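You operate a simulated robot arm through the tools that you are given. There is no shell and no other tool.

You run a simulated two-armed robot. Do the job below in one go: nothing can be reset, and whatever is moved stays where it is left.

Task
Set the side guide for the purple stack and run it into lane two.
Fine: guide at the stack's mark and clamped again before you start; lift the stop bar; stop the belt after.

It is judged by the outcome, as a careful person would: the job done as asked, and still so three seconds after it is handed in. It fails if anything else is knocked over, pushed out of place, dropped, spilled or broken.

Robot
Two 6-joint arms with two-finger grippers on one trunk that stands fixed in place. Base frame: the origin is at the foot of the trunk, x ahead of it, y to its left, z up; the work surface is at about z = 800. Units: mm, degrees, N and s.
The left shoulder is at [30, 178, 1088], the right one opposite. With the tool pointing down near the work surface each hand reaches from about 560 to 780 mm from the base axis, measured 20 degrees to its own side. Payload 2.54 kg a hand.
The TCP of each hand is the grasp point between the finger pads, 30 mm short of the fingertips. In the tool frame z runs along the fingers and y along their closing line. The gripper opens to 116 mm. The gripper's body begins 95 mm behind the TCP.
Orientation is that of the tool frame in the base frame, as a unit quaternion [w, x, y, z]. With the fingers straight down and closing along the base's y, the tool's x points along the base's -x, its y along +y and its z along -z.

Tools
- The arms move only by the tool play_rows. It takes "left_deltas", "right_deltas" or both (then of equal length, played together; a hand with none holds still); each is a list of rows, each a list of 7 numbers: the shift along the tool's x, y, z in m, then the turn, a rotation vector about the tool's x, y, z in rad, then the gripper command, from -1 (shut) to 1 (fully open), values between in proportion. In form: [[tx, ty, tz, ax, ay, az, hand], ...]. A call has 1 to 20 rows; each row shifts and turns the commanded pose from where the row before left it, along the tool's axes as they then stand. A row lasts 0.2 s, in which the tool goes at most 50 mm and 8.6 degrees; a call with a longer step from one row to the next is refused whole, and so is a gripper value outside its range. A pose out of reach is approached as far as the arm can. The call stops where the force on the tool passes 60 N (or 10 N more than at its start, if that is more) or the arm is blocked; 0.2 s more then pass. The fingers move at their own pace (about 153 mm/s each) and stop on an object; they squeeze with about 26 N. The grip force told is the motor's: it shows also when the fingers shut on nothing. Time passes only in rows, and 0.2 s behind the last, so rows that do not move let the fingers close. The reply holds the time, the measured pose of the TCP, the force on the tool along the base axes, the opening and the grip force, in the units named above and with some noise, with the torque about the TCP (base axes, N m) and any sound that the robot's microphone picked up, and new pictures: "views" is both (left out), scene, wrist or none (wrist: the cameras of the hands that moved).
- Cameras (640 x 400 px; columns grow to the right, rows downward): "scene" is now at [34.9, 8.9, 1794.3]; the picture's right is [0.14, -0.99, 0.00], its down [-0.87, -0.13, -0.48] and it looks along [0.47, 0.07, -0.88] (base axes); focal length 363 px, centre (320, 200). "left" rides on the left gripper at [69, 15, -122] in its tool frame; the picture's right is [-0.21, 0.98, 0.00], its down [-0.83, -0.18, -0.53] and it looks along [-0.52, -0.11, 0.85] (tool axes); focal length 251 px, centre (320, 200). "right" rides on the right gripper at [69, -15, -122] in its tool frame; the picture's right is [0.21, 0.98, 0.00], its down [-0.83, 0.18, -0.53] and it looks along [-0.52, 0.11, 0.85] (tool axes); focal length 251 px, centre (320, 200). There is no depth. A picture from a camera that has moved, and an enlarged one, comes with that camera's place and axes in the base frame and with its lens.
- move_column(by): slides the trunk up (or, below 0, down) by that many mm; the arms and the scene camera ride with it, the base frame stays. It gives what a move gives, with no picture.
- pan_tilt(pan, tilt): turns the head with the scene camera to pan (to the left, within 143 degrees either way) and tilt (down, from -29 to 69), counted from straight ahead of the robot. It gives what a move gives, and a new picture of the scene camera.
- zoom(camera, box): a new picture of the part [left, top, right, bottom] of that camera's present view, enlarged. It takes no simulated time.
- job_done(): hands the job in; it is judged then, once.

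Nothing tells you positions but the pictures and the camera data. Unless the task says otherwise, let go and move clear before handing in.

The tools are called after "Call:" as name(argument=value, ...) on one line, values as JSON. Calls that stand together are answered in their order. play_rows: Moves the arms, as the interface text tells. Its arguments: {"type":"object","properties":{"left_deltas":{"type":"array","items":{"type":"array","items":{"type":"number"}}},"right_deltas":{"type":"array","items":{"type":"array","items":{"type":"number"}}},"views":{"type":"string","enum":["both","scene","wrist","none"]}},"required":[]} The other tools are called the same way: move_column (by) slides the trunk up or down; pan_tilt (pan, tilt) turns the head that bears the scene camera; zoom (camera, box) takes an enlarged picture of a part of a camera's view; job_done () hands the job in.

At the start:

```text
t: 0.0
left_tool_pos: [435.3, 201.1, 1323.0]
left_orientation: [0.0, 0.0, 1.0, 0.0]
left_wrist_force: [0.3, -0.3, 0.7]
left_ft_torque: [-0.01, 0.04, 0.01]
left_finger_gap: 116.1
left_grip_force: 0.1
right_tool_pos: [487.1, -220.3, 1335.6]
right_orientation: [-0.001, -0.001, 1.0, 0.0]
right_wrist_force: [-0.1, 0.4, 0.3]
right_ft_torque: [0.01, 0.0, -0.01]
right_finger_gap: 116.1
right_grip_force: 0.1
trunk travel left (down, up): [-300.0, 240.0]
head pan, tilt: [8.2, 61.5]
```

scene: 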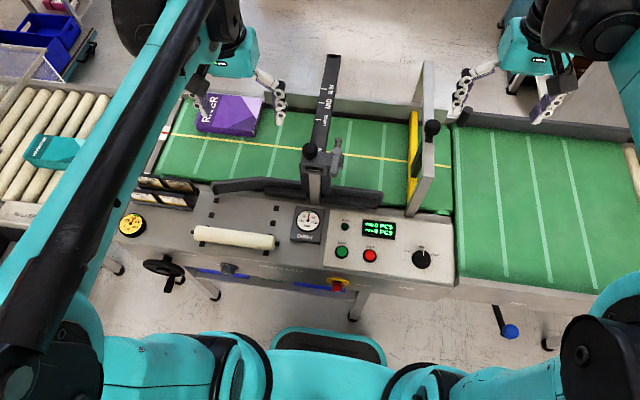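
right: 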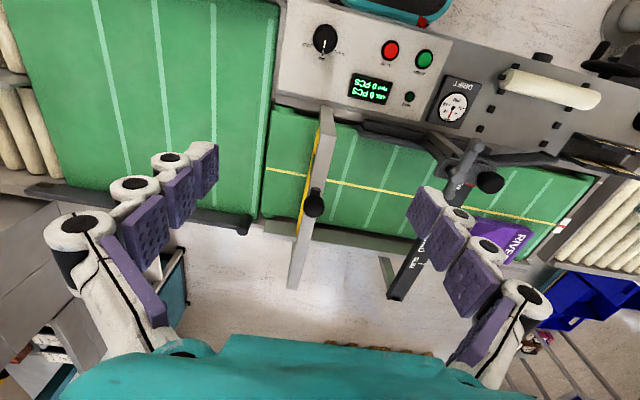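
left: 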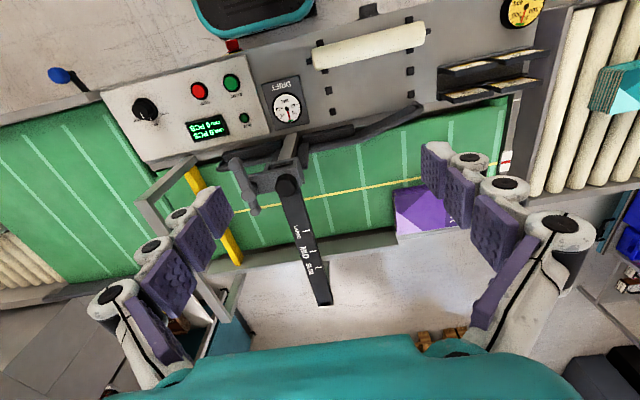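

I see a belt machine with a sliding side guide on a scaled arm, a yellow stop bar on a gate, a control panel with green/red buttons and a knob, and the purple stack on the far-left of the belt. I'll zoom in on details before moving anything.

Call:
zoom(camera="scene", box=[260, 40, 460, 220])

Call:
zoom(camera="scene", box=[280, 190, 460, 300])

Call:
zoom(camera="scene", box=[100, 80, 300, 210])

Call:
zoom(camera="left", box=[120, 120, 440, 320])

Call:
zoom(camera="right", box=[240, 0, 560, 200])

```text
2.22 times, centred on (360, 130) of scene
camera zoom: at [34.9, 8.9, 1794.3], right [0.14, -0.99, 0.0], down [-0.87, -0.13, -0.48], along [0.47, 0.07, -0.88], focal length 806 px, centre (231, 356)
```

zoom: 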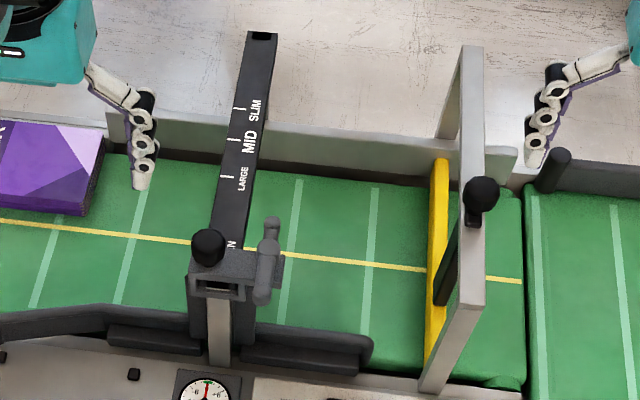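

```text
3.56 times, centred on (370, 245) of scene
camera zoom: at [34.9, 8.9, 1794.3], right [0.14, -0.99, 0.0], down [-0.87, -0.13, -0.48], along [0.47, 0.07, -0.88], focal length 1290 px, centre (142, 40)
```

zoom: 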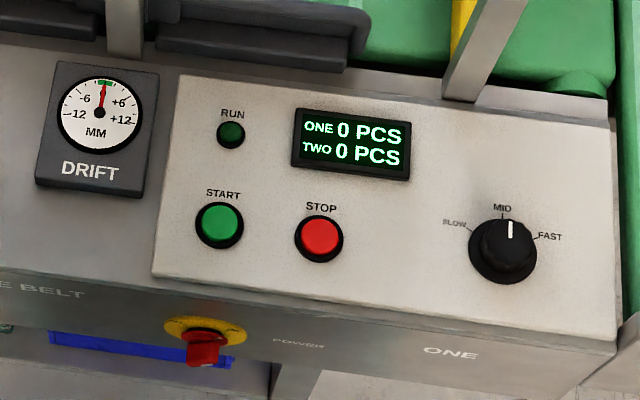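

```text
3.08 times, centred on (200, 145) of scene
camera zoom: at [34.9, 8.9, 1794.3], right [0.14, -0.99, 0.0], down [-0.87, -0.13, -0.48], along [0.47, 0.07, -0.88], focal length 1116 px, centre (689, 369)
```

zoom: 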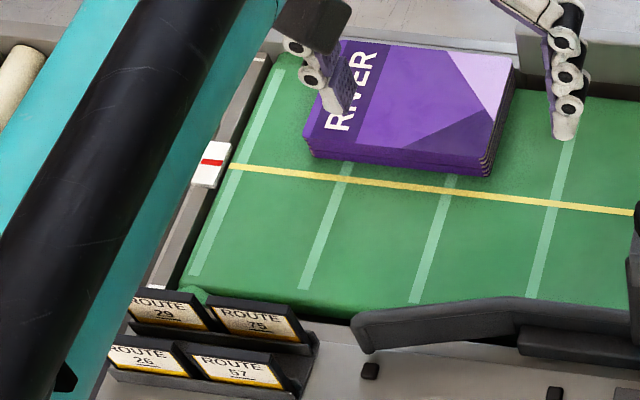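

```text
2.00 times, centred on (280, 220) of left
camera zoom: at [366.7, 215.5, 1444.6], right [0.21, 0.98, 0.0], down [0.83, -0.18, 0.53], along [0.52, -0.11, -0.85], focal length 503 px, centre (400, 160)
```

zoom: 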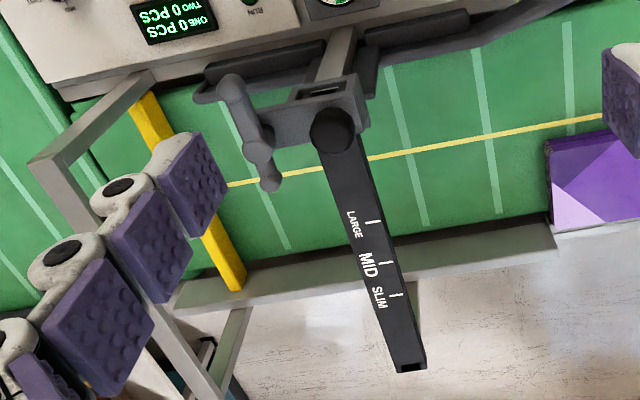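

```text
2.00 times, centred on (400, 100) of right
camera zoom: at [418.9, -235.8, 1457.8], right [-0.21, 0.98, 0.0], down [0.83, 0.18, 0.53], along [0.52, 0.11, -0.85], focal length 503 px, centre (160, 400)
```

zoom: 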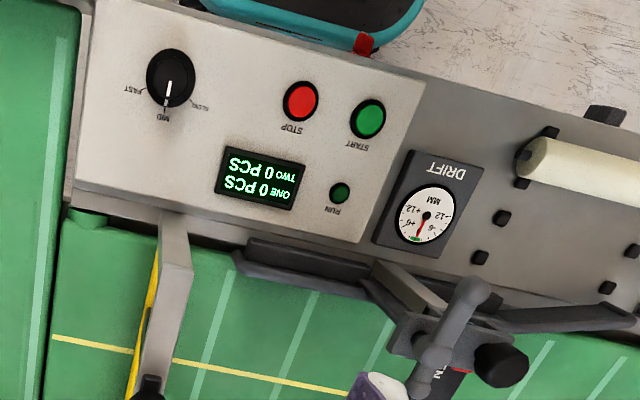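

The carriage clamp lever, scale marks (LARGE / MID / SLIM), gate, and panel are visible. I need to find what the stack's mark is, and where lane two lies, so I'll look around with the head.

Call:
pan_tilt(pan=35, tilt=50)

Call:
pan_tilt(pan=-30, tilt=50)

Call:
pan_tilt(pan=0, tilt=45)

```text
t: 0.9
left_tool_pos: [436.6, 201.0, 1324.0]
left_orientation: [0.0, 0.0, 1.0, 0.0]
left_wrist_force: [0.0, -0.2, 0.7]
left_ft_torque: [-0.03, -0.01, -0.01]
left_finger_gap: 116.0
left_grip_force: 0.0
right_tool_pos: [487.4, -220.6, 1337.0]
right_orientation: [0.0, 0.0, 1.0, 0.001]
right_wrist_force: [-0.5, -0.3, 0.1]
right_ft_torque: [-0.02, 0.03, -0.01]
right_finger_gap: 116.1
right_grip_force: 0.1
trunk travel left (down, up): [-300.0, 240.0]
head pan, tilt: [35.0, 50.0]
camera scene: at [33.8, 43.7, 1808.5], right [0.57, -0.82, 0.0], down [-0.63, -0.44, -0.64], along [0.53, 0.37, -0.77], focal length 363 px, centre (320, 200)
```

scene: 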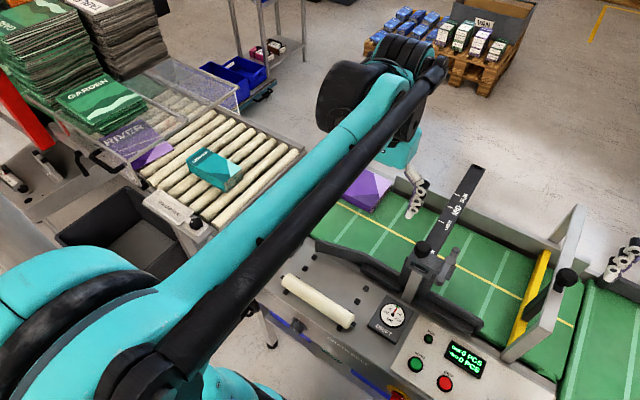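

```text
t: 2.3
left_tool_pos: [435.2, 200.7, 1323.6]
left_orientation: [0.0, 0.0, 1.0, 0.0]
left_wrist_force: [0.3, 0.2, -0.1]
left_ft_torque: [-0.01, 0.0, 0.02]
left_finger_gap: 116.1
left_grip_force: 0.0
right_tool_pos: [487.5, -220.2, 1336.0]
right_orientation: [0.0, 0.0, 1.0, 0.0]
right_wrist_force: [0.2, -0.3, -0.3]
right_ft_torque: [0.03, 0.04, -0.02]
right_finger_gap: 115.8
right_grip_force: 0.0
trunk travel left (down, up): [-300.0, 240.0]
head pan, tilt: [-30.0, 50.0]
camera scene: at [37.4, -38.8, 1808.6], right [-0.5, -0.87, 0.0], down [-0.66, 0.38, -0.64], along [0.56, -0.32, -0.77], focal length 363 px, centre (320, 200)
```

scene: 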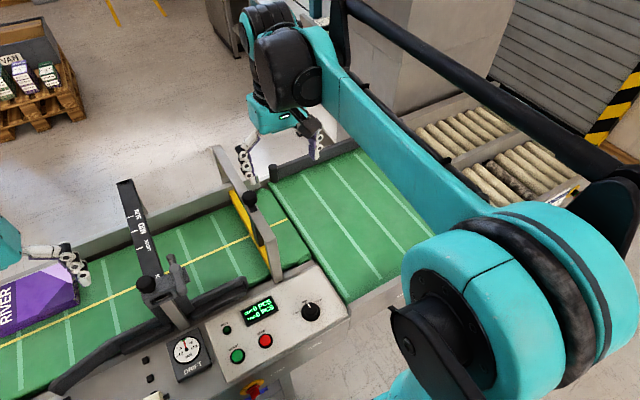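

```text
t: 3.2
left_tool_pos: [435.8, 200.5, 1324.0]
left_orientation: [0.001, -0.001, 1.0, 0.0]
left_wrist_force: [0.7, 0.7, 0.0]
left_ft_torque: [-0.01, 0.0, 0.01]
left_finger_gap: 115.9
left_grip_force: 0.1
right_tool_pos: [488.4, -220.4, 1337.2]
right_orientation: [0.0, -0.001, 1.0, 0.0]
right_wrist_force: [0.0, 0.0, 0.4]
right_ft_torque: [-0.01, -0.03, 0.02]
right_finger_gap: 115.9
right_grip_force: 0.0
trunk travel left (down, up): [-300.0, 240.0]
head pan, tilt: [0.0, 45.0]
camera scene: at [52.0, -0.5, 1815.5], right [0.0, -1.0, 0.0], down [-0.71, 0.0, -0.71], along [0.71, 0.0, -0.71], focal length 363 px, centre (320, 200)
```

scene: 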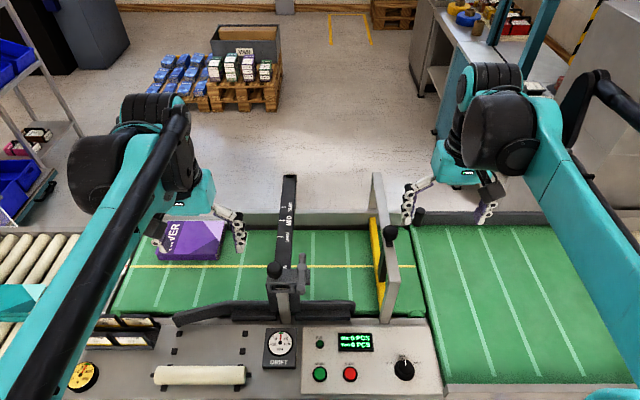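

The machine feeds a wide second belt that ends at roller lanes on the right. Let me zoom in on the lanes, the roller table labels at left, and the scale.

Call:
pan_tilt(pan=-50, tilt=45)

Call:
zoom(camera="scene", box=[0, 0, 640, 400])

Call:
pan_tilt(pan=-75, tilt=40)

Call:
pan_tilt(pan=50, tilt=50)

Call:
zoom(camera="scene", box=[0, 0, 320, 200])

Call:
zoom(camera="scene", box=[160, 100, 400, 250])

```text
t: 4.4
left_tool_pos: [436.0, 200.0, 1324.5]
left_orientation: [0.0, 0.0, 1.0, 0.0]
left_wrist_force: [0.8, 0.8, -0.4]
left_ft_torque: [0.02, -0.01, -0.01]
left_finger_gap: 115.9
left_grip_force: 0.1
right_tool_pos: [487.6, -221.3, 1336.6]
right_orientation: [0.0, 0.0, 1.0, 0.0]
right_wrist_force: [-0.4, -0.3, 0.2]
right_ft_torque: [0.01, 0.0, -0.02]
right_finger_gap: 115.9
right_grip_force: 0.1
trunk travel left (down, up): [-300.0, 240.0]
head pan, tilt: [-50.0, 45.0]
camera scene: at [23.0, -62.6, 1815.5], right [-0.77, -0.64, 0.0], down [-0.46, 0.54, -0.71], along [0.45, -0.54, -0.71], focal length 363 px, centre (320, 200)
```

scene: 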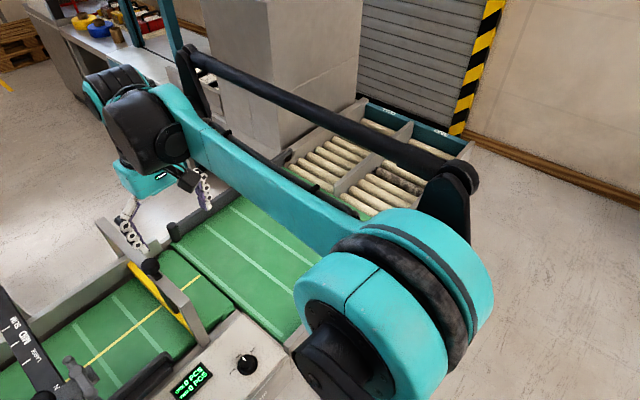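

```text
1.00 times, centred on (320, 200) of scene (not enlarged: the box is as wide or as high as the picture)
camera zoom: at [23.0, -62.6, 1815.5], right [-0.77, -0.64, 0.0], down [-0.46, 0.54, -0.71], along [0.45, -0.54, -0.71], focal length 363 px, centre (320, 200)
```

zoom: 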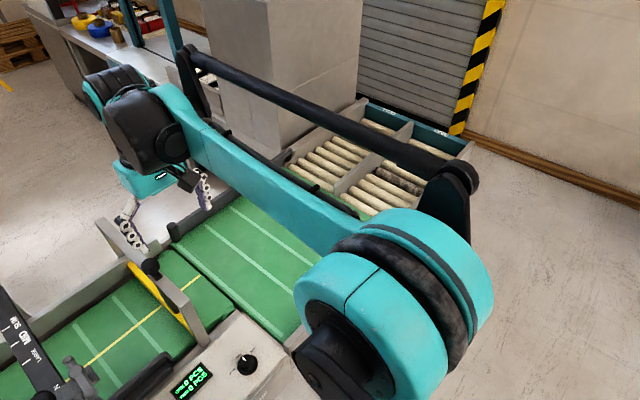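

```text
t: 5.3
left_tool_pos: [437.0, 200.9, 1323.4]
left_orientation: [0.0, 0.0, 1.0, 0.0]
left_wrist_force: [-0.3, 0.6, -0.3]
left_ft_torque: [0.03, -0.02, 0.0]
left_finger_gap: 115.9
left_grip_force: 0.1
right_tool_pos: [488.6, -220.1, 1338.4]
right_orientation: [0.001, 0.0, 1.0, 0.0]
right_wrist_force: [-0.5, -0.8, 0.3]
right_ft_torque: [0.0, -0.01, -0.04]
right_finger_gap: 116.1
right_grip_force: 0.0
trunk travel left (down, up): [-300.0, 240.0]
head pan, tilt: [-75.0, 40.0]
camera scene: at [-7.2, -82.5, 1822.7], right [-0.97, -0.26, 0.0], down [-0.17, 0.62, -0.77], along [0.2, -0.74, -0.64], focal length 363 px, centre (320, 200)
```

scene: 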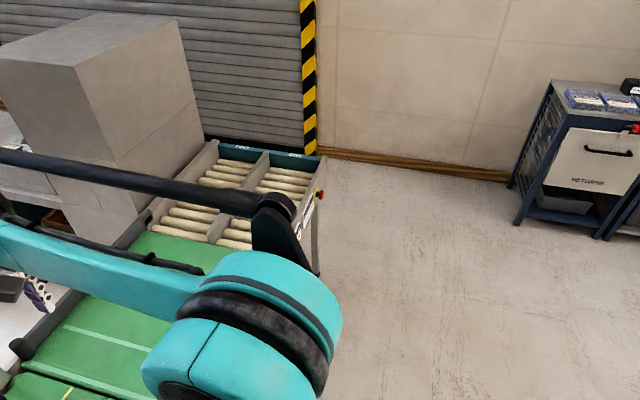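

```text
t: 7.3
left_tool_pos: [435.2, 201.5, 1322.5]
left_orientation: [0.0, 0.0, 1.0, 0.0]
left_wrist_force: [-0.3, -0.5, 0.1]
left_ft_torque: [-0.04, 0.02, -0.01]
left_finger_gap: 116.1
left_grip_force: 0.0
right_tool_pos: [487.7, -220.8, 1336.7]
right_orientation: [0.0, 0.0, 1.0, 0.0]
right_wrist_force: [0.5, -0.1, 0.1]
right_ft_torque: [0.0, 0.0, -0.01]
right_finger_gap: 115.8
right_grip_force: 0.0
trunk travel left (down, up): [-300.0, 240.0]
head pan, tilt: [50.0, 50.0]
camera scene: at [20.2, 58.6, 1808.6], right [0.77, -0.64, 0.0], down [-0.49, -0.59, -0.64], along [0.41, 0.49, -0.77], focal length 363 px, centre (320, 200)
```

scene: 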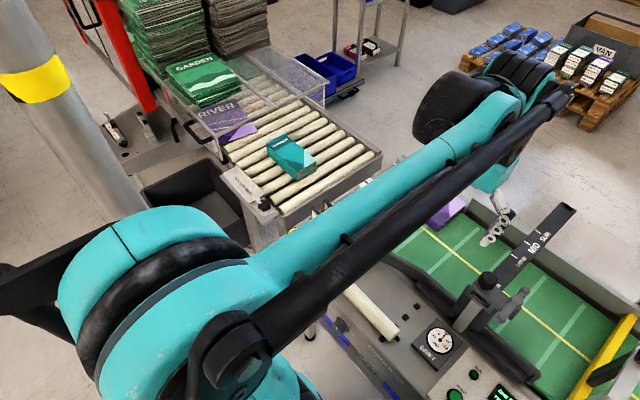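

```text
2.00 times, centred on (160, 100) of scene
camera zoom: at [20.2, 58.6, 1808.6], right [0.77, -0.64, 0.0], down [-0.49, -0.59, -0.64], along [0.41, 0.49, -0.77], focal length 725 px, centre (640, 400)
```

zoom: 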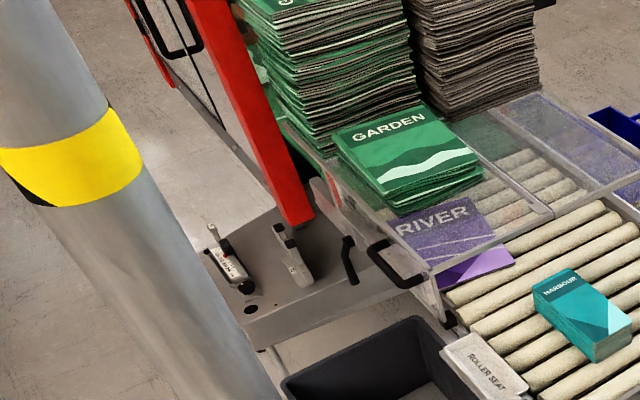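

```text
2.67 times, centred on (280, 175) of scene
camera zoom: at [20.2, 58.6, 1808.6], right [0.77, -0.64, 0.0], down [-0.49, -0.59, -0.64], along [0.41, 0.49, -0.77], focal length 967 px, centre (427, 267)
```

zoom: 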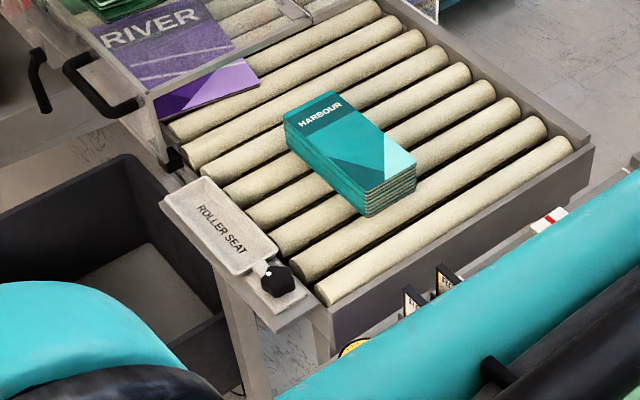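

The three kinds of stack are GARDEN (large), RIVER (purple), and HARBOUR (small), so MID probably belongs to purple; I'll verify that by measurement. Next I'll read the lane labels at the far right.

Call:
pan_tilt(pan=-70, tilt=40)

Call:
zoom(camera="scene", box=[100, 100, 340, 250])

Call:
zoom(camera="scene", box=[160, 120, 320, 220])

Call:
pan_tilt(pan=-10, tilt=60)

Call:
zoom(camera="scene", box=[320, 160, 640, 360])

Call:
zoom(camera="scene", box=[150, 160, 390, 310])

```text
t: 9.3
left_tool_pos: [435.3, 199.5, 1323.2]
left_orientation: [0.0, 0.001, 1.0, -0.001]
left_wrist_force: [-0.4, -0.3, 0.4]
left_ft_torque: [0.01, -0.03, 0.02]
left_finger_gap: 116.0
left_grip_force: 0.1
right_tool_pos: [488.0, -221.3, 1337.0]
right_orientation: [0.0, 0.0, 1.0, 0.0]
right_wrist_force: [0.0, -0.2, 0.2]
right_ft_torque: [-0.01, -0.01, -0.01]
right_finger_gap: 116.0
right_grip_force: 0.1
trunk travel left (down, up): [-300.0, 240.0]
head pan, tilt: [-70.0, 40.0]
camera scene: at [-0.2, -80.3, 1822.7], right [-0.94, -0.34, 0.0], down [-0.22, 0.6, -0.77], along [0.26, -0.72, -0.64], focal length 363 px, centre (320, 200)
```

scene: 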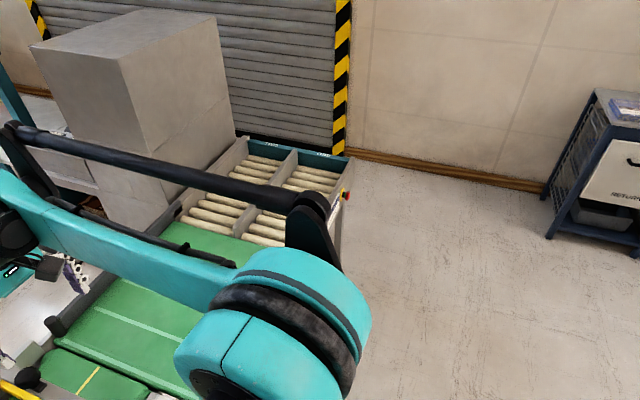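

```text
2.67 times, centred on (220, 175) of scene
camera zoom: at [-0.2, -80.3, 1822.7], right [-0.94, -0.34, 0.0], down [-0.22, 0.6, -0.77], along [0.26, -0.72, -0.64], focal length 967 px, centre (587, 267)
```

zoom: 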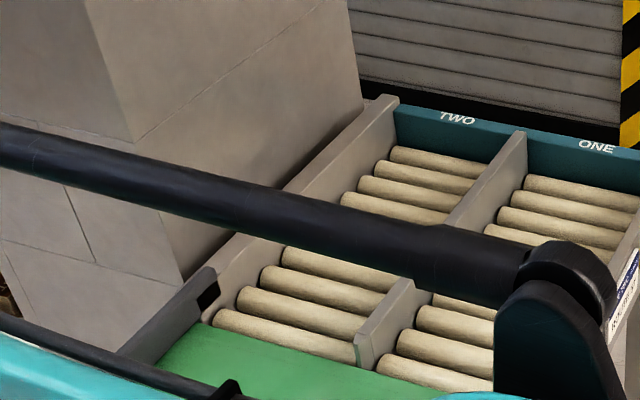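

```text
4.00 times, centred on (240, 170) of scene
camera zoom: at [-0.2, -80.3, 1822.7], right [-0.94, -0.34, 0.0], down [-0.22, 0.6, -0.77], along [0.26, -0.72, -0.64], focal length 1451 px, centre (640, 320)
```

zoom: 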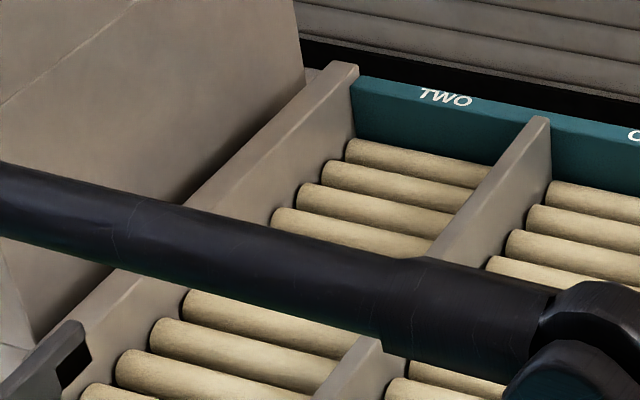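

```text
t: 10.6
left_tool_pos: [435.9, 200.2, 1322.9]
left_orientation: [0.0, 0.0, 1.0, -0.001]
left_wrist_force: [0.0, -0.3, 0.6]
left_ft_torque: [0.0, 0.02, -0.01]
left_finger_gap: 116.1
left_grip_force: 0.0
right_tool_pos: [486.4, -219.7, 1336.4]
right_orientation: [0.0, 0.0, 1.0, 0.0]
right_wrist_force: [0.0, -0.1, 0.4]
right_ft_torque: [0.01, 0.01, -0.01]
right_finger_gap: 116.1
right_grip_force: 0.0
trunk travel left (down, up): [-300.0, 240.0]
head pan, tilt: [-10.0, 60.0]
camera scene: at [36.3, -12.1, 1796.0], right [-0.17, -0.98, 0.0], down [-0.85, 0.15, -0.5], along [0.49, -0.09, -0.87], focal length 363 px, centre (320, 200)
```

scene: 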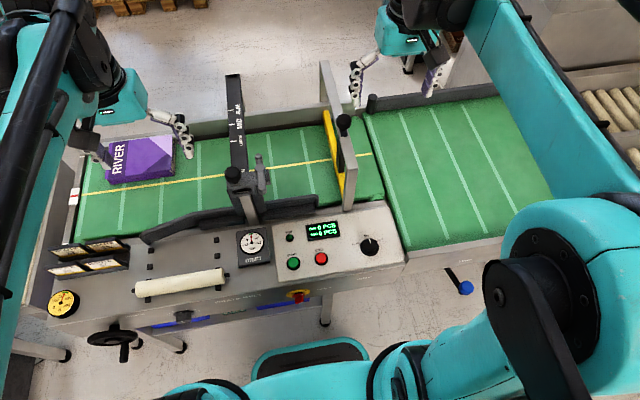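

```text
2.00 times, centred on (480, 260) of scene
camera zoom: at [36.3, -12.1, 1796.0], right [-0.17, -0.98, 0.0], down [-0.85, 0.15, -0.5], along [0.49, -0.09, -0.87], focal length 725 px, centre (0, 80)
```

zoom: 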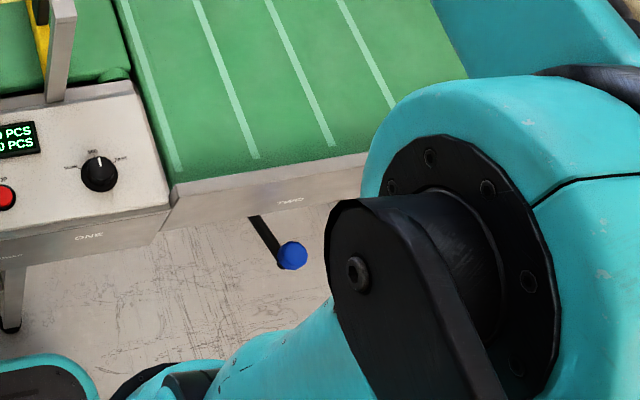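

```text
2.67 times, centred on (270, 235) of scene
camera zoom: at [36.3, -12.1, 1796.0], right [-0.17, -0.98, 0.0], down [-0.85, 0.15, -0.5], along [0.49, -0.09, -0.87], focal length 967 px, centre (453, 107)
```

zoom: 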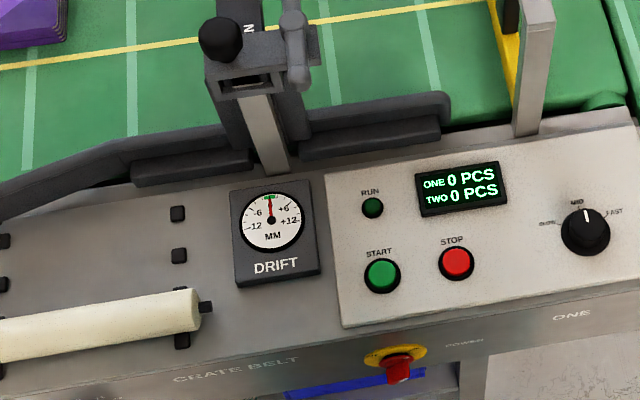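

Lane TWO is the far roller lane (larger x), lane ONE the near one. There's a blue-ball lever under the outfeed belt near a label; I need to understand it, so I'll zoom in hard on it.

Call:
zoom(camera="scene", box=[425, 235, 505, 305])

Call:
pan_tilt(pan=-25, tilt=69)

Call:
pan_tilt(pan=0, tilt=69)

Call:
zoom(camera="scene", box=[400, 140, 560, 260])

Call:
zoom(camera="scene", box=[240, 60, 400, 180])

```text
5.71 times, centred on (465, 270) of scene
camera zoom: at [36.3, -12.1, 1796.0], right [-0.17, -0.98, 0.0], down [-0.85, 0.15, -0.5], along [0.49, -0.09, -0.87], focal length 2073 px, centre (-509, -200)
```

zoom: 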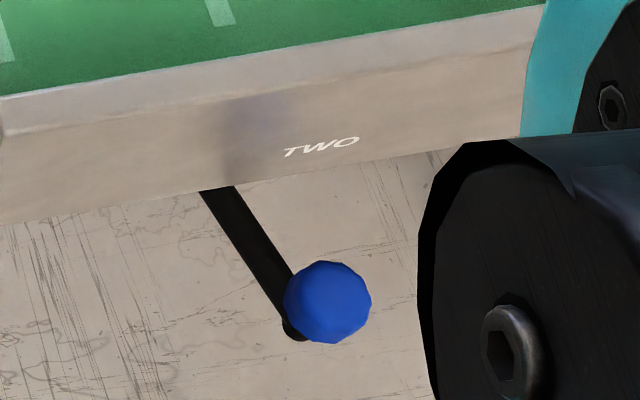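

```text
t: 11.4
left_tool_pos: [436.6, 200.7, 1323.7]
left_orientation: [0.0, -0.001, 1.0, 0.001]
left_wrist_force: [-0.2, -0.5, 0.2]
left_ft_torque: [-0.03, 0.01, -0.01]
left_finger_gap: 116.1
left_grip_force: 0.1
right_tool_pos: [488.4, -219.6, 1336.4]
right_orientation: [-0.001, 0.0, 1.0, 0.0]
right_wrist_force: [-0.5, -0.5, 0.1]
right_ft_torque: [-0.01, 0.03, -0.04]
right_finger_gap: 116.0
right_grip_force: 0.1
trunk travel left (down, up): [-300.0, 240.0]
head pan, tilt: [-25.0, 68.8]
camera scene: at [21.4, -24.0, 1786.6], right [-0.42, -0.91, 0.0], down [-0.84, 0.39, -0.36], along [0.33, -0.15, -0.93], focal length 363 px, centre (320, 200)
```

scene: 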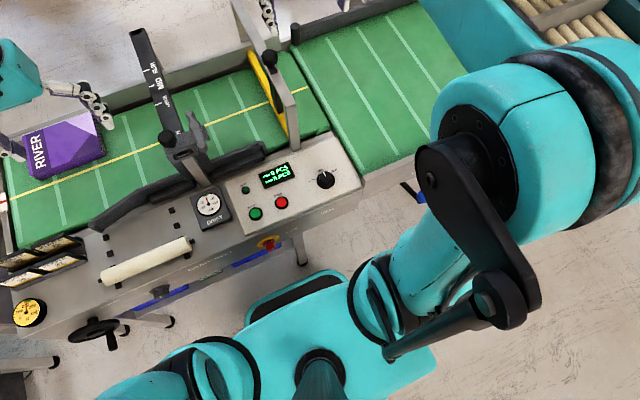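

```text
t: 12.3
left_tool_pos: [435.6, 199.9, 1323.9]
left_orientation: [0.0, 0.0, 1.0, 0.0]
left_wrist_force: [-0.4, -0.8, -0.4]
left_ft_torque: [-0.02, 0.0, -0.04]
left_finger_gap: 116.2
left_grip_force: 0.2
right_tool_pos: [488.4, -219.7, 1336.9]
right_orientation: [0.0, 0.0, 1.0, 0.0]
right_wrist_force: [-1.2, -0.2, 0.2]
right_ft_torque: [0.01, 0.0, 0.02]
right_finger_gap: 115.9
right_grip_force: 0.1
trunk travel left (down, up): [-300.0, 240.0]
head pan, tilt: [0.0, 68.8]
camera scene: at [26.5, -0.5, 1786.6], right [0.0, -1.0, 0.0], down [-0.93, 0.0, -0.36], along [0.36, 0.0, -0.93], focal length 363 px, centre (320, 200)
```

scene: 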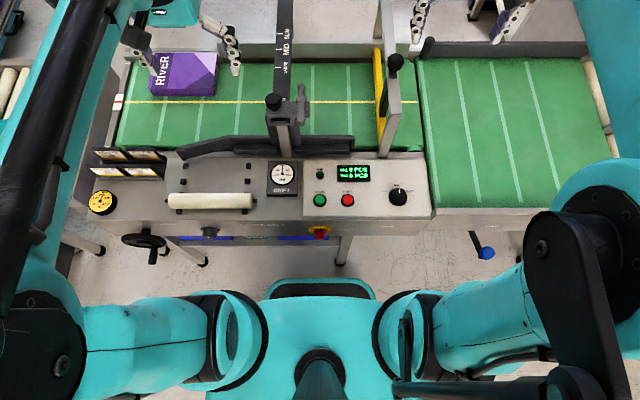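

```text
3.33 times, centred on (480, 200) of scene
camera zoom: at [26.5, -0.5, 1786.6], right [0.0, -1.0, 0.0], down [-0.93, 0.0, -0.36], along [0.36, 0.0, -0.93], focal length 1209 px, centre (-213, 200)
```

zoom: 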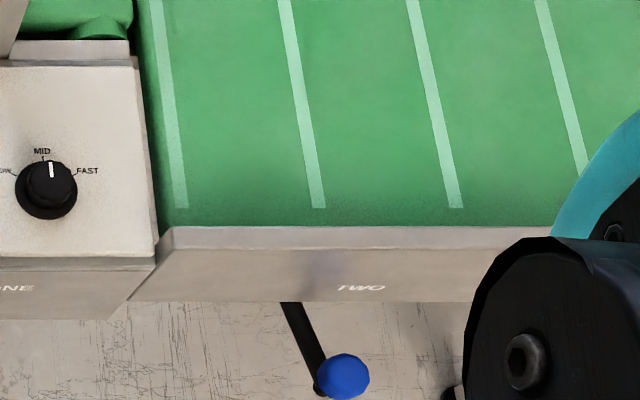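

```text
3.33 times, centred on (320, 120) of scene
camera zoom: at [26.5, -0.5, 1786.6], right [0.0, -1.0, 0.0], down [-0.93, 0.0, -0.36], along [0.36, 0.0, -0.93], focal length 1209 px, centre (320, 467)
```

zoom: 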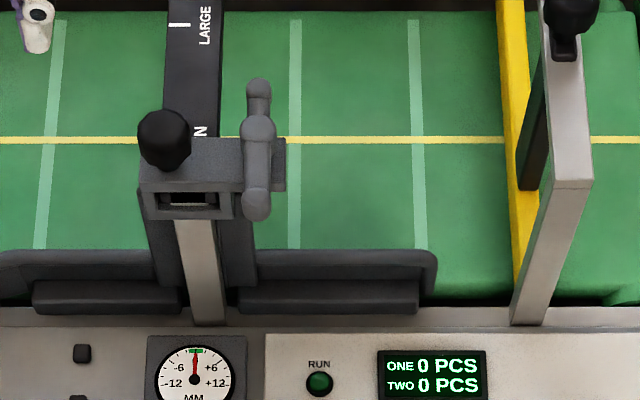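

The lever's ball sits right below "TWO", and a black vane on a post lies along the far edge of the outfeed (probably the diverter, parked for lane two). I'll check the vane and the lever more closely.

Call:
zoom(camera="right", box=[0, 140, 320, 340])

Call:
zoom(camera="scene", box=[400, 0, 640, 150])

Call:
zoom(camera="scene", box=[100, 30, 340, 180])

Call:
zoom(camera="scene", box=[80, 130, 320, 280])

```text
2.00 times, centred on (160, 240) of right
camera zoom: at [418.9, -235.8, 1457.8], right [-0.21, 0.98, 0.0], down [0.83, 0.18, 0.53], along [0.52, 0.11, -0.85], focal length 503 px, centre (640, 120)
```

zoom: 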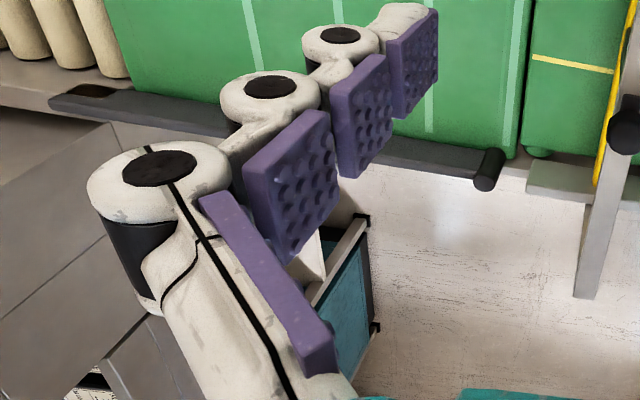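

```text
2.67 times, centred on (520, 75) of scene
camera zoom: at [26.5, -0.5, 1786.6], right [0.0, -1.0, 0.0], down [-0.93, 0.0, -0.36], along [0.36, 0.0, -0.93], focal length 967 px, centre (-213, 533)
```

zoom: 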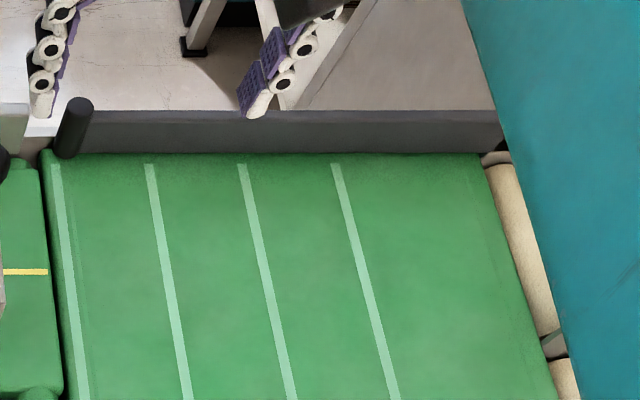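

```text
2.67 times, centred on (220, 105) of scene
camera zoom: at [26.5, -0.5, 1786.6], right [0.0, -1.0, 0.0], down [-0.93, 0.0, -0.36], along [0.36, 0.0, -0.93], focal length 967 px, centre (587, 453)
```

zoom: 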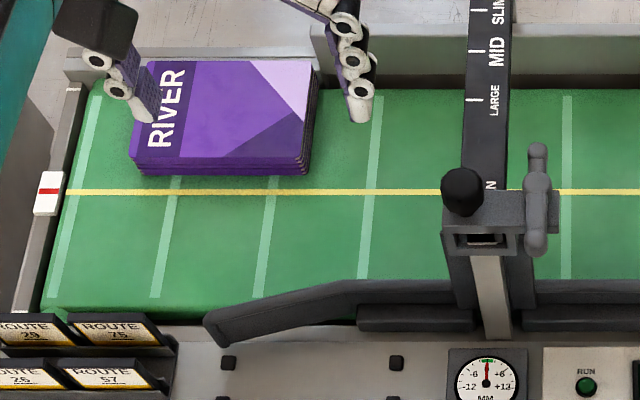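

```text
2.67 times, centred on (200, 205) of scene
camera zoom: at [26.5, -0.5, 1786.6], right [0.0, -1.0, 0.0], down [-0.93, 0.0, -0.36], along [0.36, 0.0, -0.93], focal length 967 px, centre (640, 187)
```

zoom: 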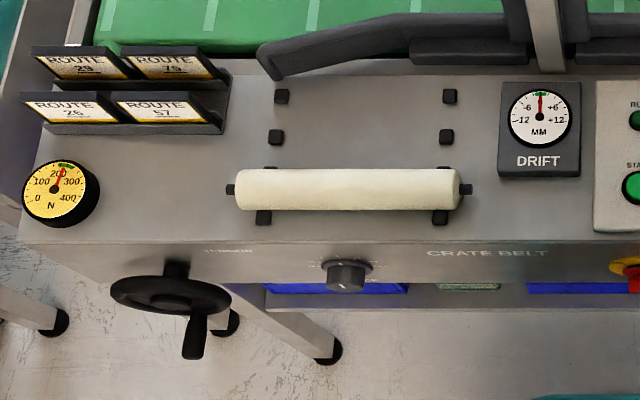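

The diverter vane lies parallel along the far edge, which leaves lane two open, and the blue lever is beneath TWO. Drift and tension are both in the green. Next I'll bring the left wrist camera in for a closer look at the guide carriage and its clamp.

Call:
play_rows(left_deltas=[[-0.0084, 0.0034, 0.0295, 0, 0, 0, 1], [-0.0084, 0.0034, 0.0295, 0, 0, 0, 1], [-0.0084, 0.0034, 0.0295, 0, 0, 0, 1], [-0.0084, 0.0034, 0.0295, 0, 0, 0, 1], [-0.0084, 0.0034, 0.0295, 0, 0, 0, 1], [-0.0084, 0.0034, 0.0295, 0, 0, 0, 1], [-0.0084, 0.0034, 0.0295, 0, 0, 0, 1], [-0.0084, 0.0034, 0.0295, 0, 0, 0, 1]], views="both")

Call:
zoom(camera="left", box=[100, 130, 340, 280])

```text
t: 14.1
left_tool_pos: [504.4, 229.1, 1087.3]
left_orientation: [0.0, -0.001, 1.0, 0.0]
left_wrist_force: [0.6, 0.3, 0.1]
left_ft_torque: [-0.02, 0.02, 0.01]
left_finger_gap: 115.9
left_grip_force: 0.1
right_tool_pos: [489.2, -218.9, 1335.8]
right_orientation: [-0.001, 0.0, 1.0, 0.0]
right_wrist_force: [0.5, 0.2, 0.9]
right_ft_torque: [0.0, 0.03, 0.01]
right_finger_gap: 115.9
right_grip_force: 0.0
trunk travel left (down, up): [-300.0, 240.0]
head pan, tilt: [0.0, 68.8]
camera scene: at [28.1, 0.0, 1786.6], right [0.0, -1.0, 0.0], down [-0.93, 0.0, -0.36], along [0.36, 0.0, -0.93], focal length 363 px, centre (320, 200)
camera left: at [434.4, 243.2, 1208.2], right [0.21, 0.98, 0.0], down [0.83, -0.18, 0.53], along [0.52, -0.11, -0.85], focal length 251 px, centre (320, 200)
```

scene: 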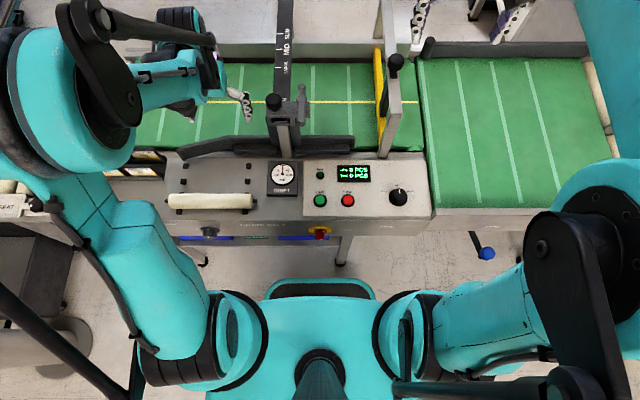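
left: 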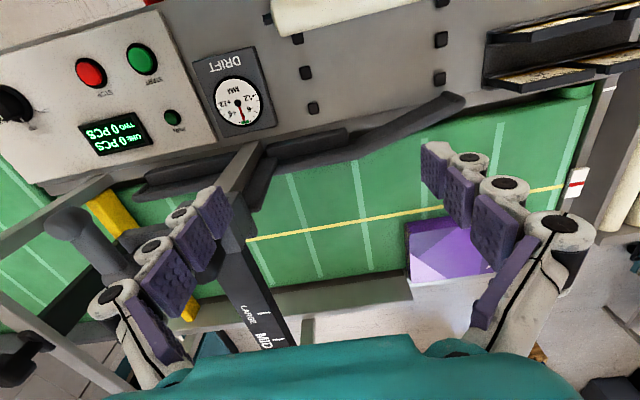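

```text
2.67 times, centred on (220, 205) of left
camera zoom: at [434.4, 243.2, 1208.2], right [0.21, 0.98, 0.0], down [0.83, -0.18, 0.53], along [0.52, -0.11, -0.85], focal length 670 px, centre (587, 187)
```

zoom: 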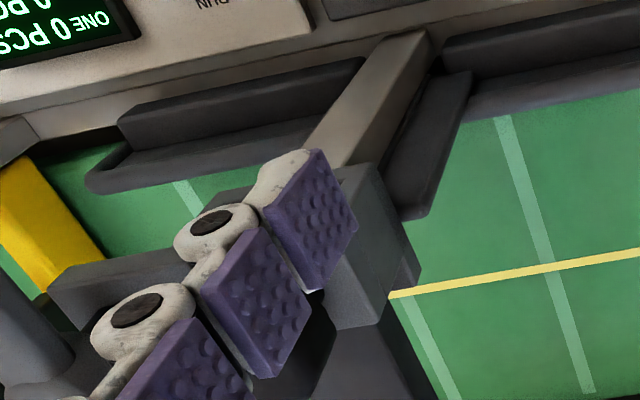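

The left fingers block the view of the carriage, so I'll shift the hand to centre the carriage between them from a bit higher up.

Call:
play_rows(left_deltas=[[0.016, -0.0323, -0.0158, 0, 0, 0, 1], [0.016, -0.0323, -0.0158, 0, 0, 0, 1], [0.016, -0.0323, -0.0158, 0, 0, 0, 1], [0.016, -0.0323, -0.0158, 0, 0, 0, 1]], views="wrist")

Call:
zoom(camera="left", box=[240, 130, 480, 280])

Call:
zoom(camera="left", box=[260, 190, 380, 270])

```text
t: 15.1
left_tool_pos: [437.8, 97.4, 1151.2]
left_orientation: [-0.001, 0.0, 1.0, 0.0]
left_wrist_force: [-1.1, 0.1, -0.4]
left_ft_torque: [0.01, -0.03, -0.02]
left_finger_gap: 115.9
left_grip_force: 0.0
right_tool_pos: [487.2, -221.6, 1336.8]
right_orientation: [0.0, 0.0, 1.0, 0.0]
right_wrist_force: [0.5, -0.5, -0.3]
right_ft_torque: [0.02, -0.02, -0.01]
right_finger_gap: 116.2
right_grip_force: 0.1
trunk travel left (down, up): [-300.0, 240.0]
head pan, tilt: [0.0, 68.8]
camera left: at [368.1, 111.8, 1272.4], right [0.21, 0.98, 0.0], down [0.83, -0.18, 0.53], along [0.52, -0.11, -0.85], focal length 251 px, centre (320, 200)
```

left: 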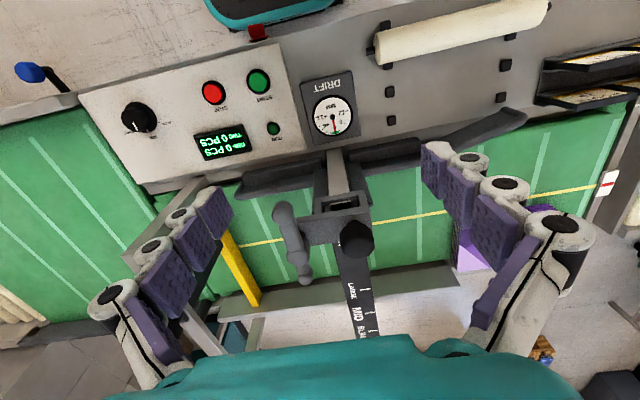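

```text
2.67 times, centred on (360, 205) of left
camera zoom: at [368.1, 111.8, 1272.4], right [0.21, 0.98, 0.0], down [0.83, -0.18, 0.53], along [0.52, -0.11, -0.85], focal length 670 px, centre (213, 187)
```

zoom: 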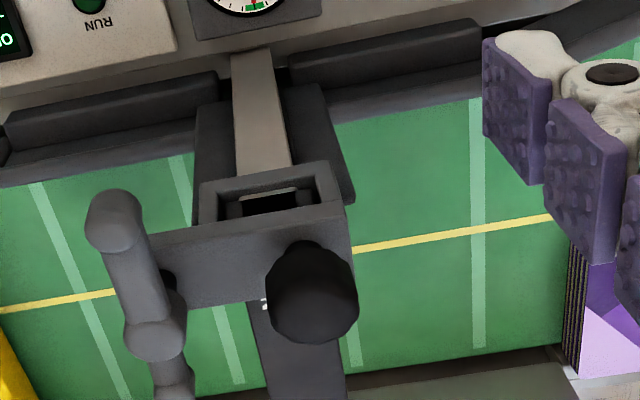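

```text
5.00 times, centred on (320, 230) of left
camera zoom: at [368.1, 111.8, 1272.4], right [0.21, 0.98, 0.0], down [0.83, -0.18, 0.53], along [0.52, -0.11, -0.85], focal length 1257 px, centre (320, 50)
```

zoom: 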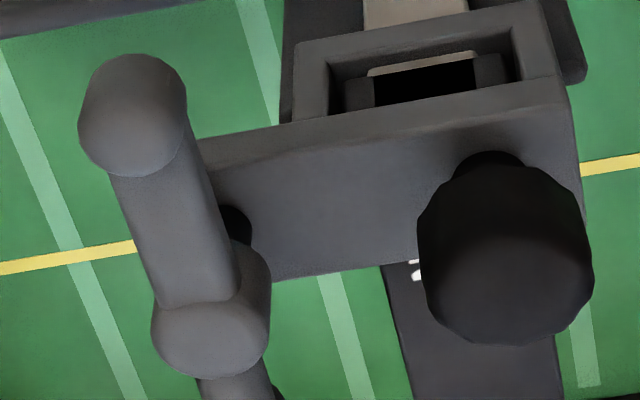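

Triangulating gives the knob at about [561, 114, 1057] and the clamp lever hub at about [566, 45, 1060] with its arm pointing toward the robot; START is near [402, 0, 813] and STOP near [402, -80, 814]. I'll look at the lever from the right camera too.

Call:
zoom(camera="right", box=[400, 120, 520, 195])

Call:
zoom(camera="left", box=[260, 180, 340, 290])

Call:
zoom(camera="scene", box=[250, 60, 330, 130])

Call:
zoom(camera="left", box=[300, 170, 400, 340])

```text
5.33 times, centred on (460, 158) of right
camera zoom: at [417.8, -236.7, 1457.9], right [-0.21, 0.98, 0.0], down [0.83, 0.18, 0.53], along [0.52, 0.12, -0.85], focal length 1341 px, centre (-427, 427)
```

zoom: 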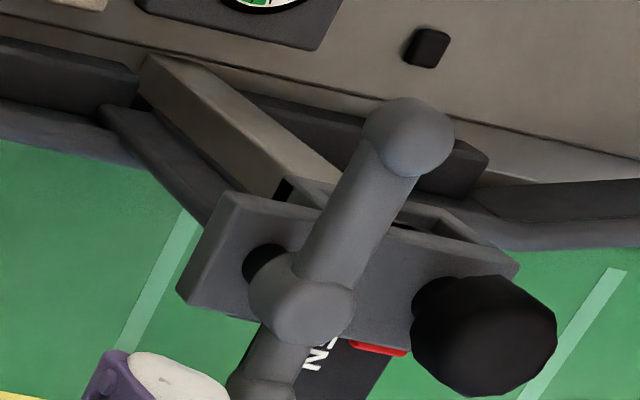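

```text
3.64 times, centred on (300, 235) of left
camera zoom: at [368.1, 111.8, 1272.4], right [0.21, 0.98, 0.0], down [0.83, -0.18, 0.53], along [0.52, -0.11, -0.85], focal length 914 px, centre (393, 73)
```

zoom: 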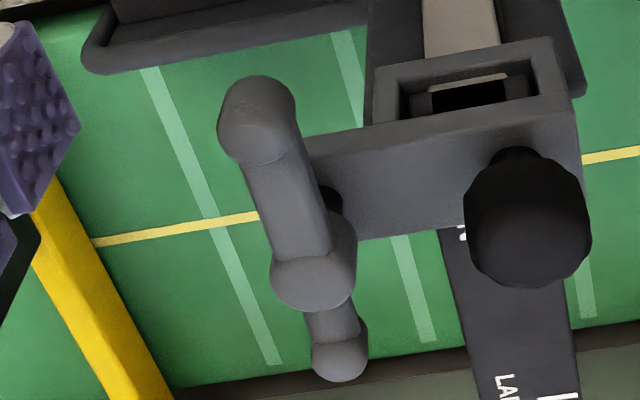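

```text
5.71 times, centred on (290, 95) of scene
camera zoom: at [25.3, -1.5, 1786.6], right [0.0, -1.0, 0.0], down [-0.93, 0.0, -0.36], along [0.36, 0.0, -0.93], focal length 2073 px, centre (491, 800)
```

zoom: 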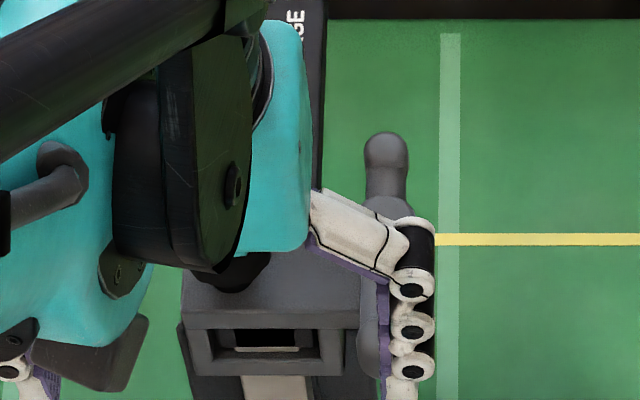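

```text
2.35 times, centred on (350, 255) of left
camera zoom: at [368.1, 111.8, 1272.4], right [0.21, 0.98, 0.0], down [0.83, -0.18, 0.53], along [0.52, -0.11, -0.85], focal length 592 px, centre (249, 71)
```

zoom: 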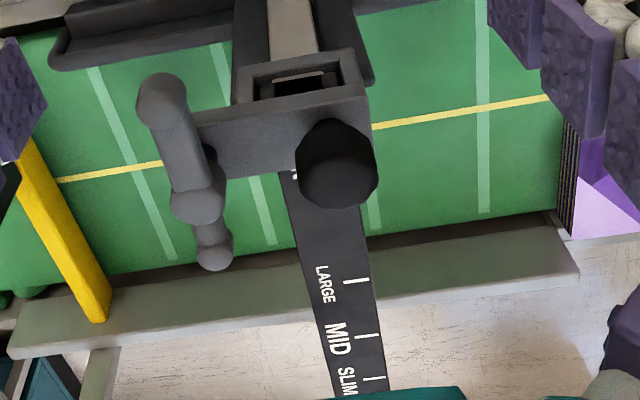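

A red index is visible on the carriage's far edge, and the clamp lever turns about a vertical stud with its handle pointing toward the robot. I'll close the left fingers and move them beside the lever handle to check the geometry before pushing.

Call:
play_rows(left_deltas=[[0, 0, 0, 0, 0, 0, -1], [-0.031, -0.006, 0.0205, 0, 0, 0, -1], [-0.031, -0.006, 0.0205, 0, 0, 0, -1], [0, 0, 0, 0, 0, 0, -1]], views="both")

Call:
zoom(camera="left", box=[200, 150, 440, 300])

Call:
zoom(camera="right", box=[400, 80, 560, 200])

```text
t: 16.1
left_tool_pos: [500.4, 85.4, 1109.7]
left_orientation: [0.001, -0.001, 1.0, -0.001]
left_wrist_force: [-1.2, -0.2, 0.8]
left_ft_torque: [-0.02, -0.01, 0.0]
left_finger_gap: 0.2
left_grip_force: 26.5
right_tool_pos: [487.4, -219.4, 1337.7]
right_orientation: [0.0, -0.001, 1.0, 0.0]
right_wrist_force: [0.3, -0.7, 0.6]
right_ft_torque: [-0.01, -0.01, 0.01]
right_finger_gap: 115.8
right_grip_force: 0.0
trunk travel left (down, up): [-300.0, 240.0]
head pan, tilt: [0.0, 68.8]
camera scene: at [24.8, -0.3, 1786.7], right [0.0, -1.0, 0.0], down [-0.93, 0.0, -0.36], along [0.36, 0.0, -0.93], focal length 363 px, centre (320, 200)
camera left: at [430.9, 100.5, 1231.2], right [0.21, 0.98, 0.0], down [0.83, -0.18, 0.53], along [0.52, -0.11, -0.85], focal length 251 px, centre (320, 200)
```

scene: 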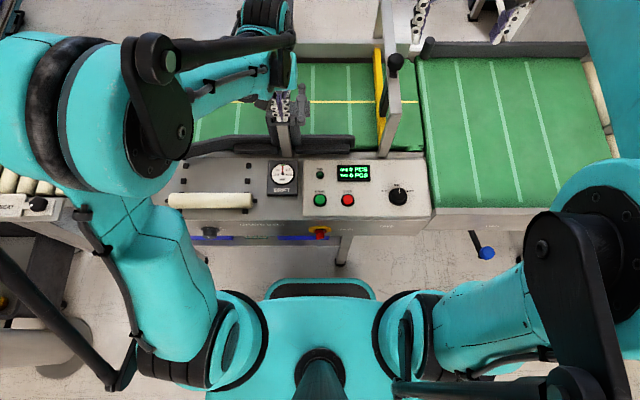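
left: 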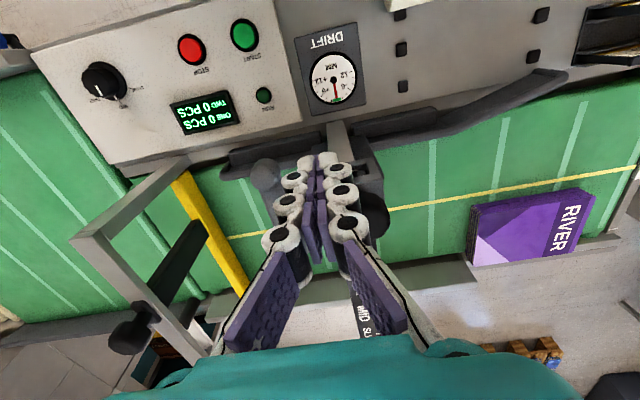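

```text
2.67 times, centred on (320, 225) of left
camera zoom: at [430.9, 100.5, 1231.2], right [0.21, 0.98, 0.0], down [0.83, -0.18, 0.53], along [0.52, -0.11, -0.85], focal length 670 px, centre (320, 133)
```

zoom: 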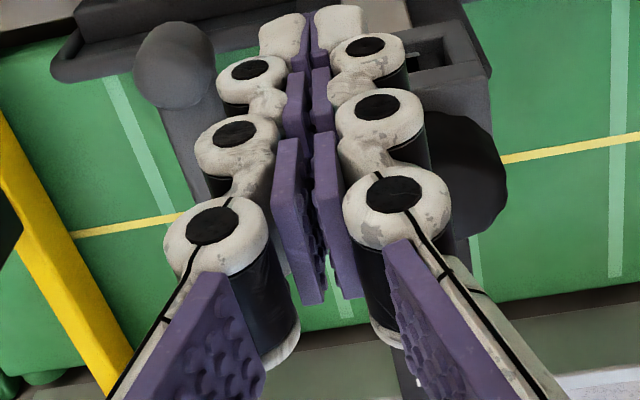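

```text
3.33 times, centred on (480, 140) of right
camera zoom: at [417.4, -235.7, 1458.2], right [-0.21, 0.98, 0.0], down [0.83, 0.18, 0.53], along [0.52, 0.11, -0.85], focal length 838 px, centre (-213, 400)
```

zoom: 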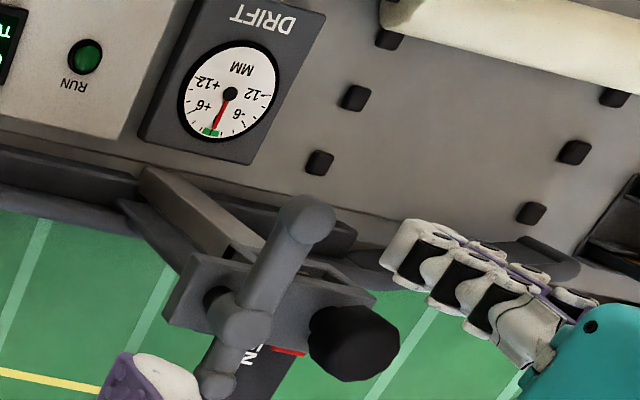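

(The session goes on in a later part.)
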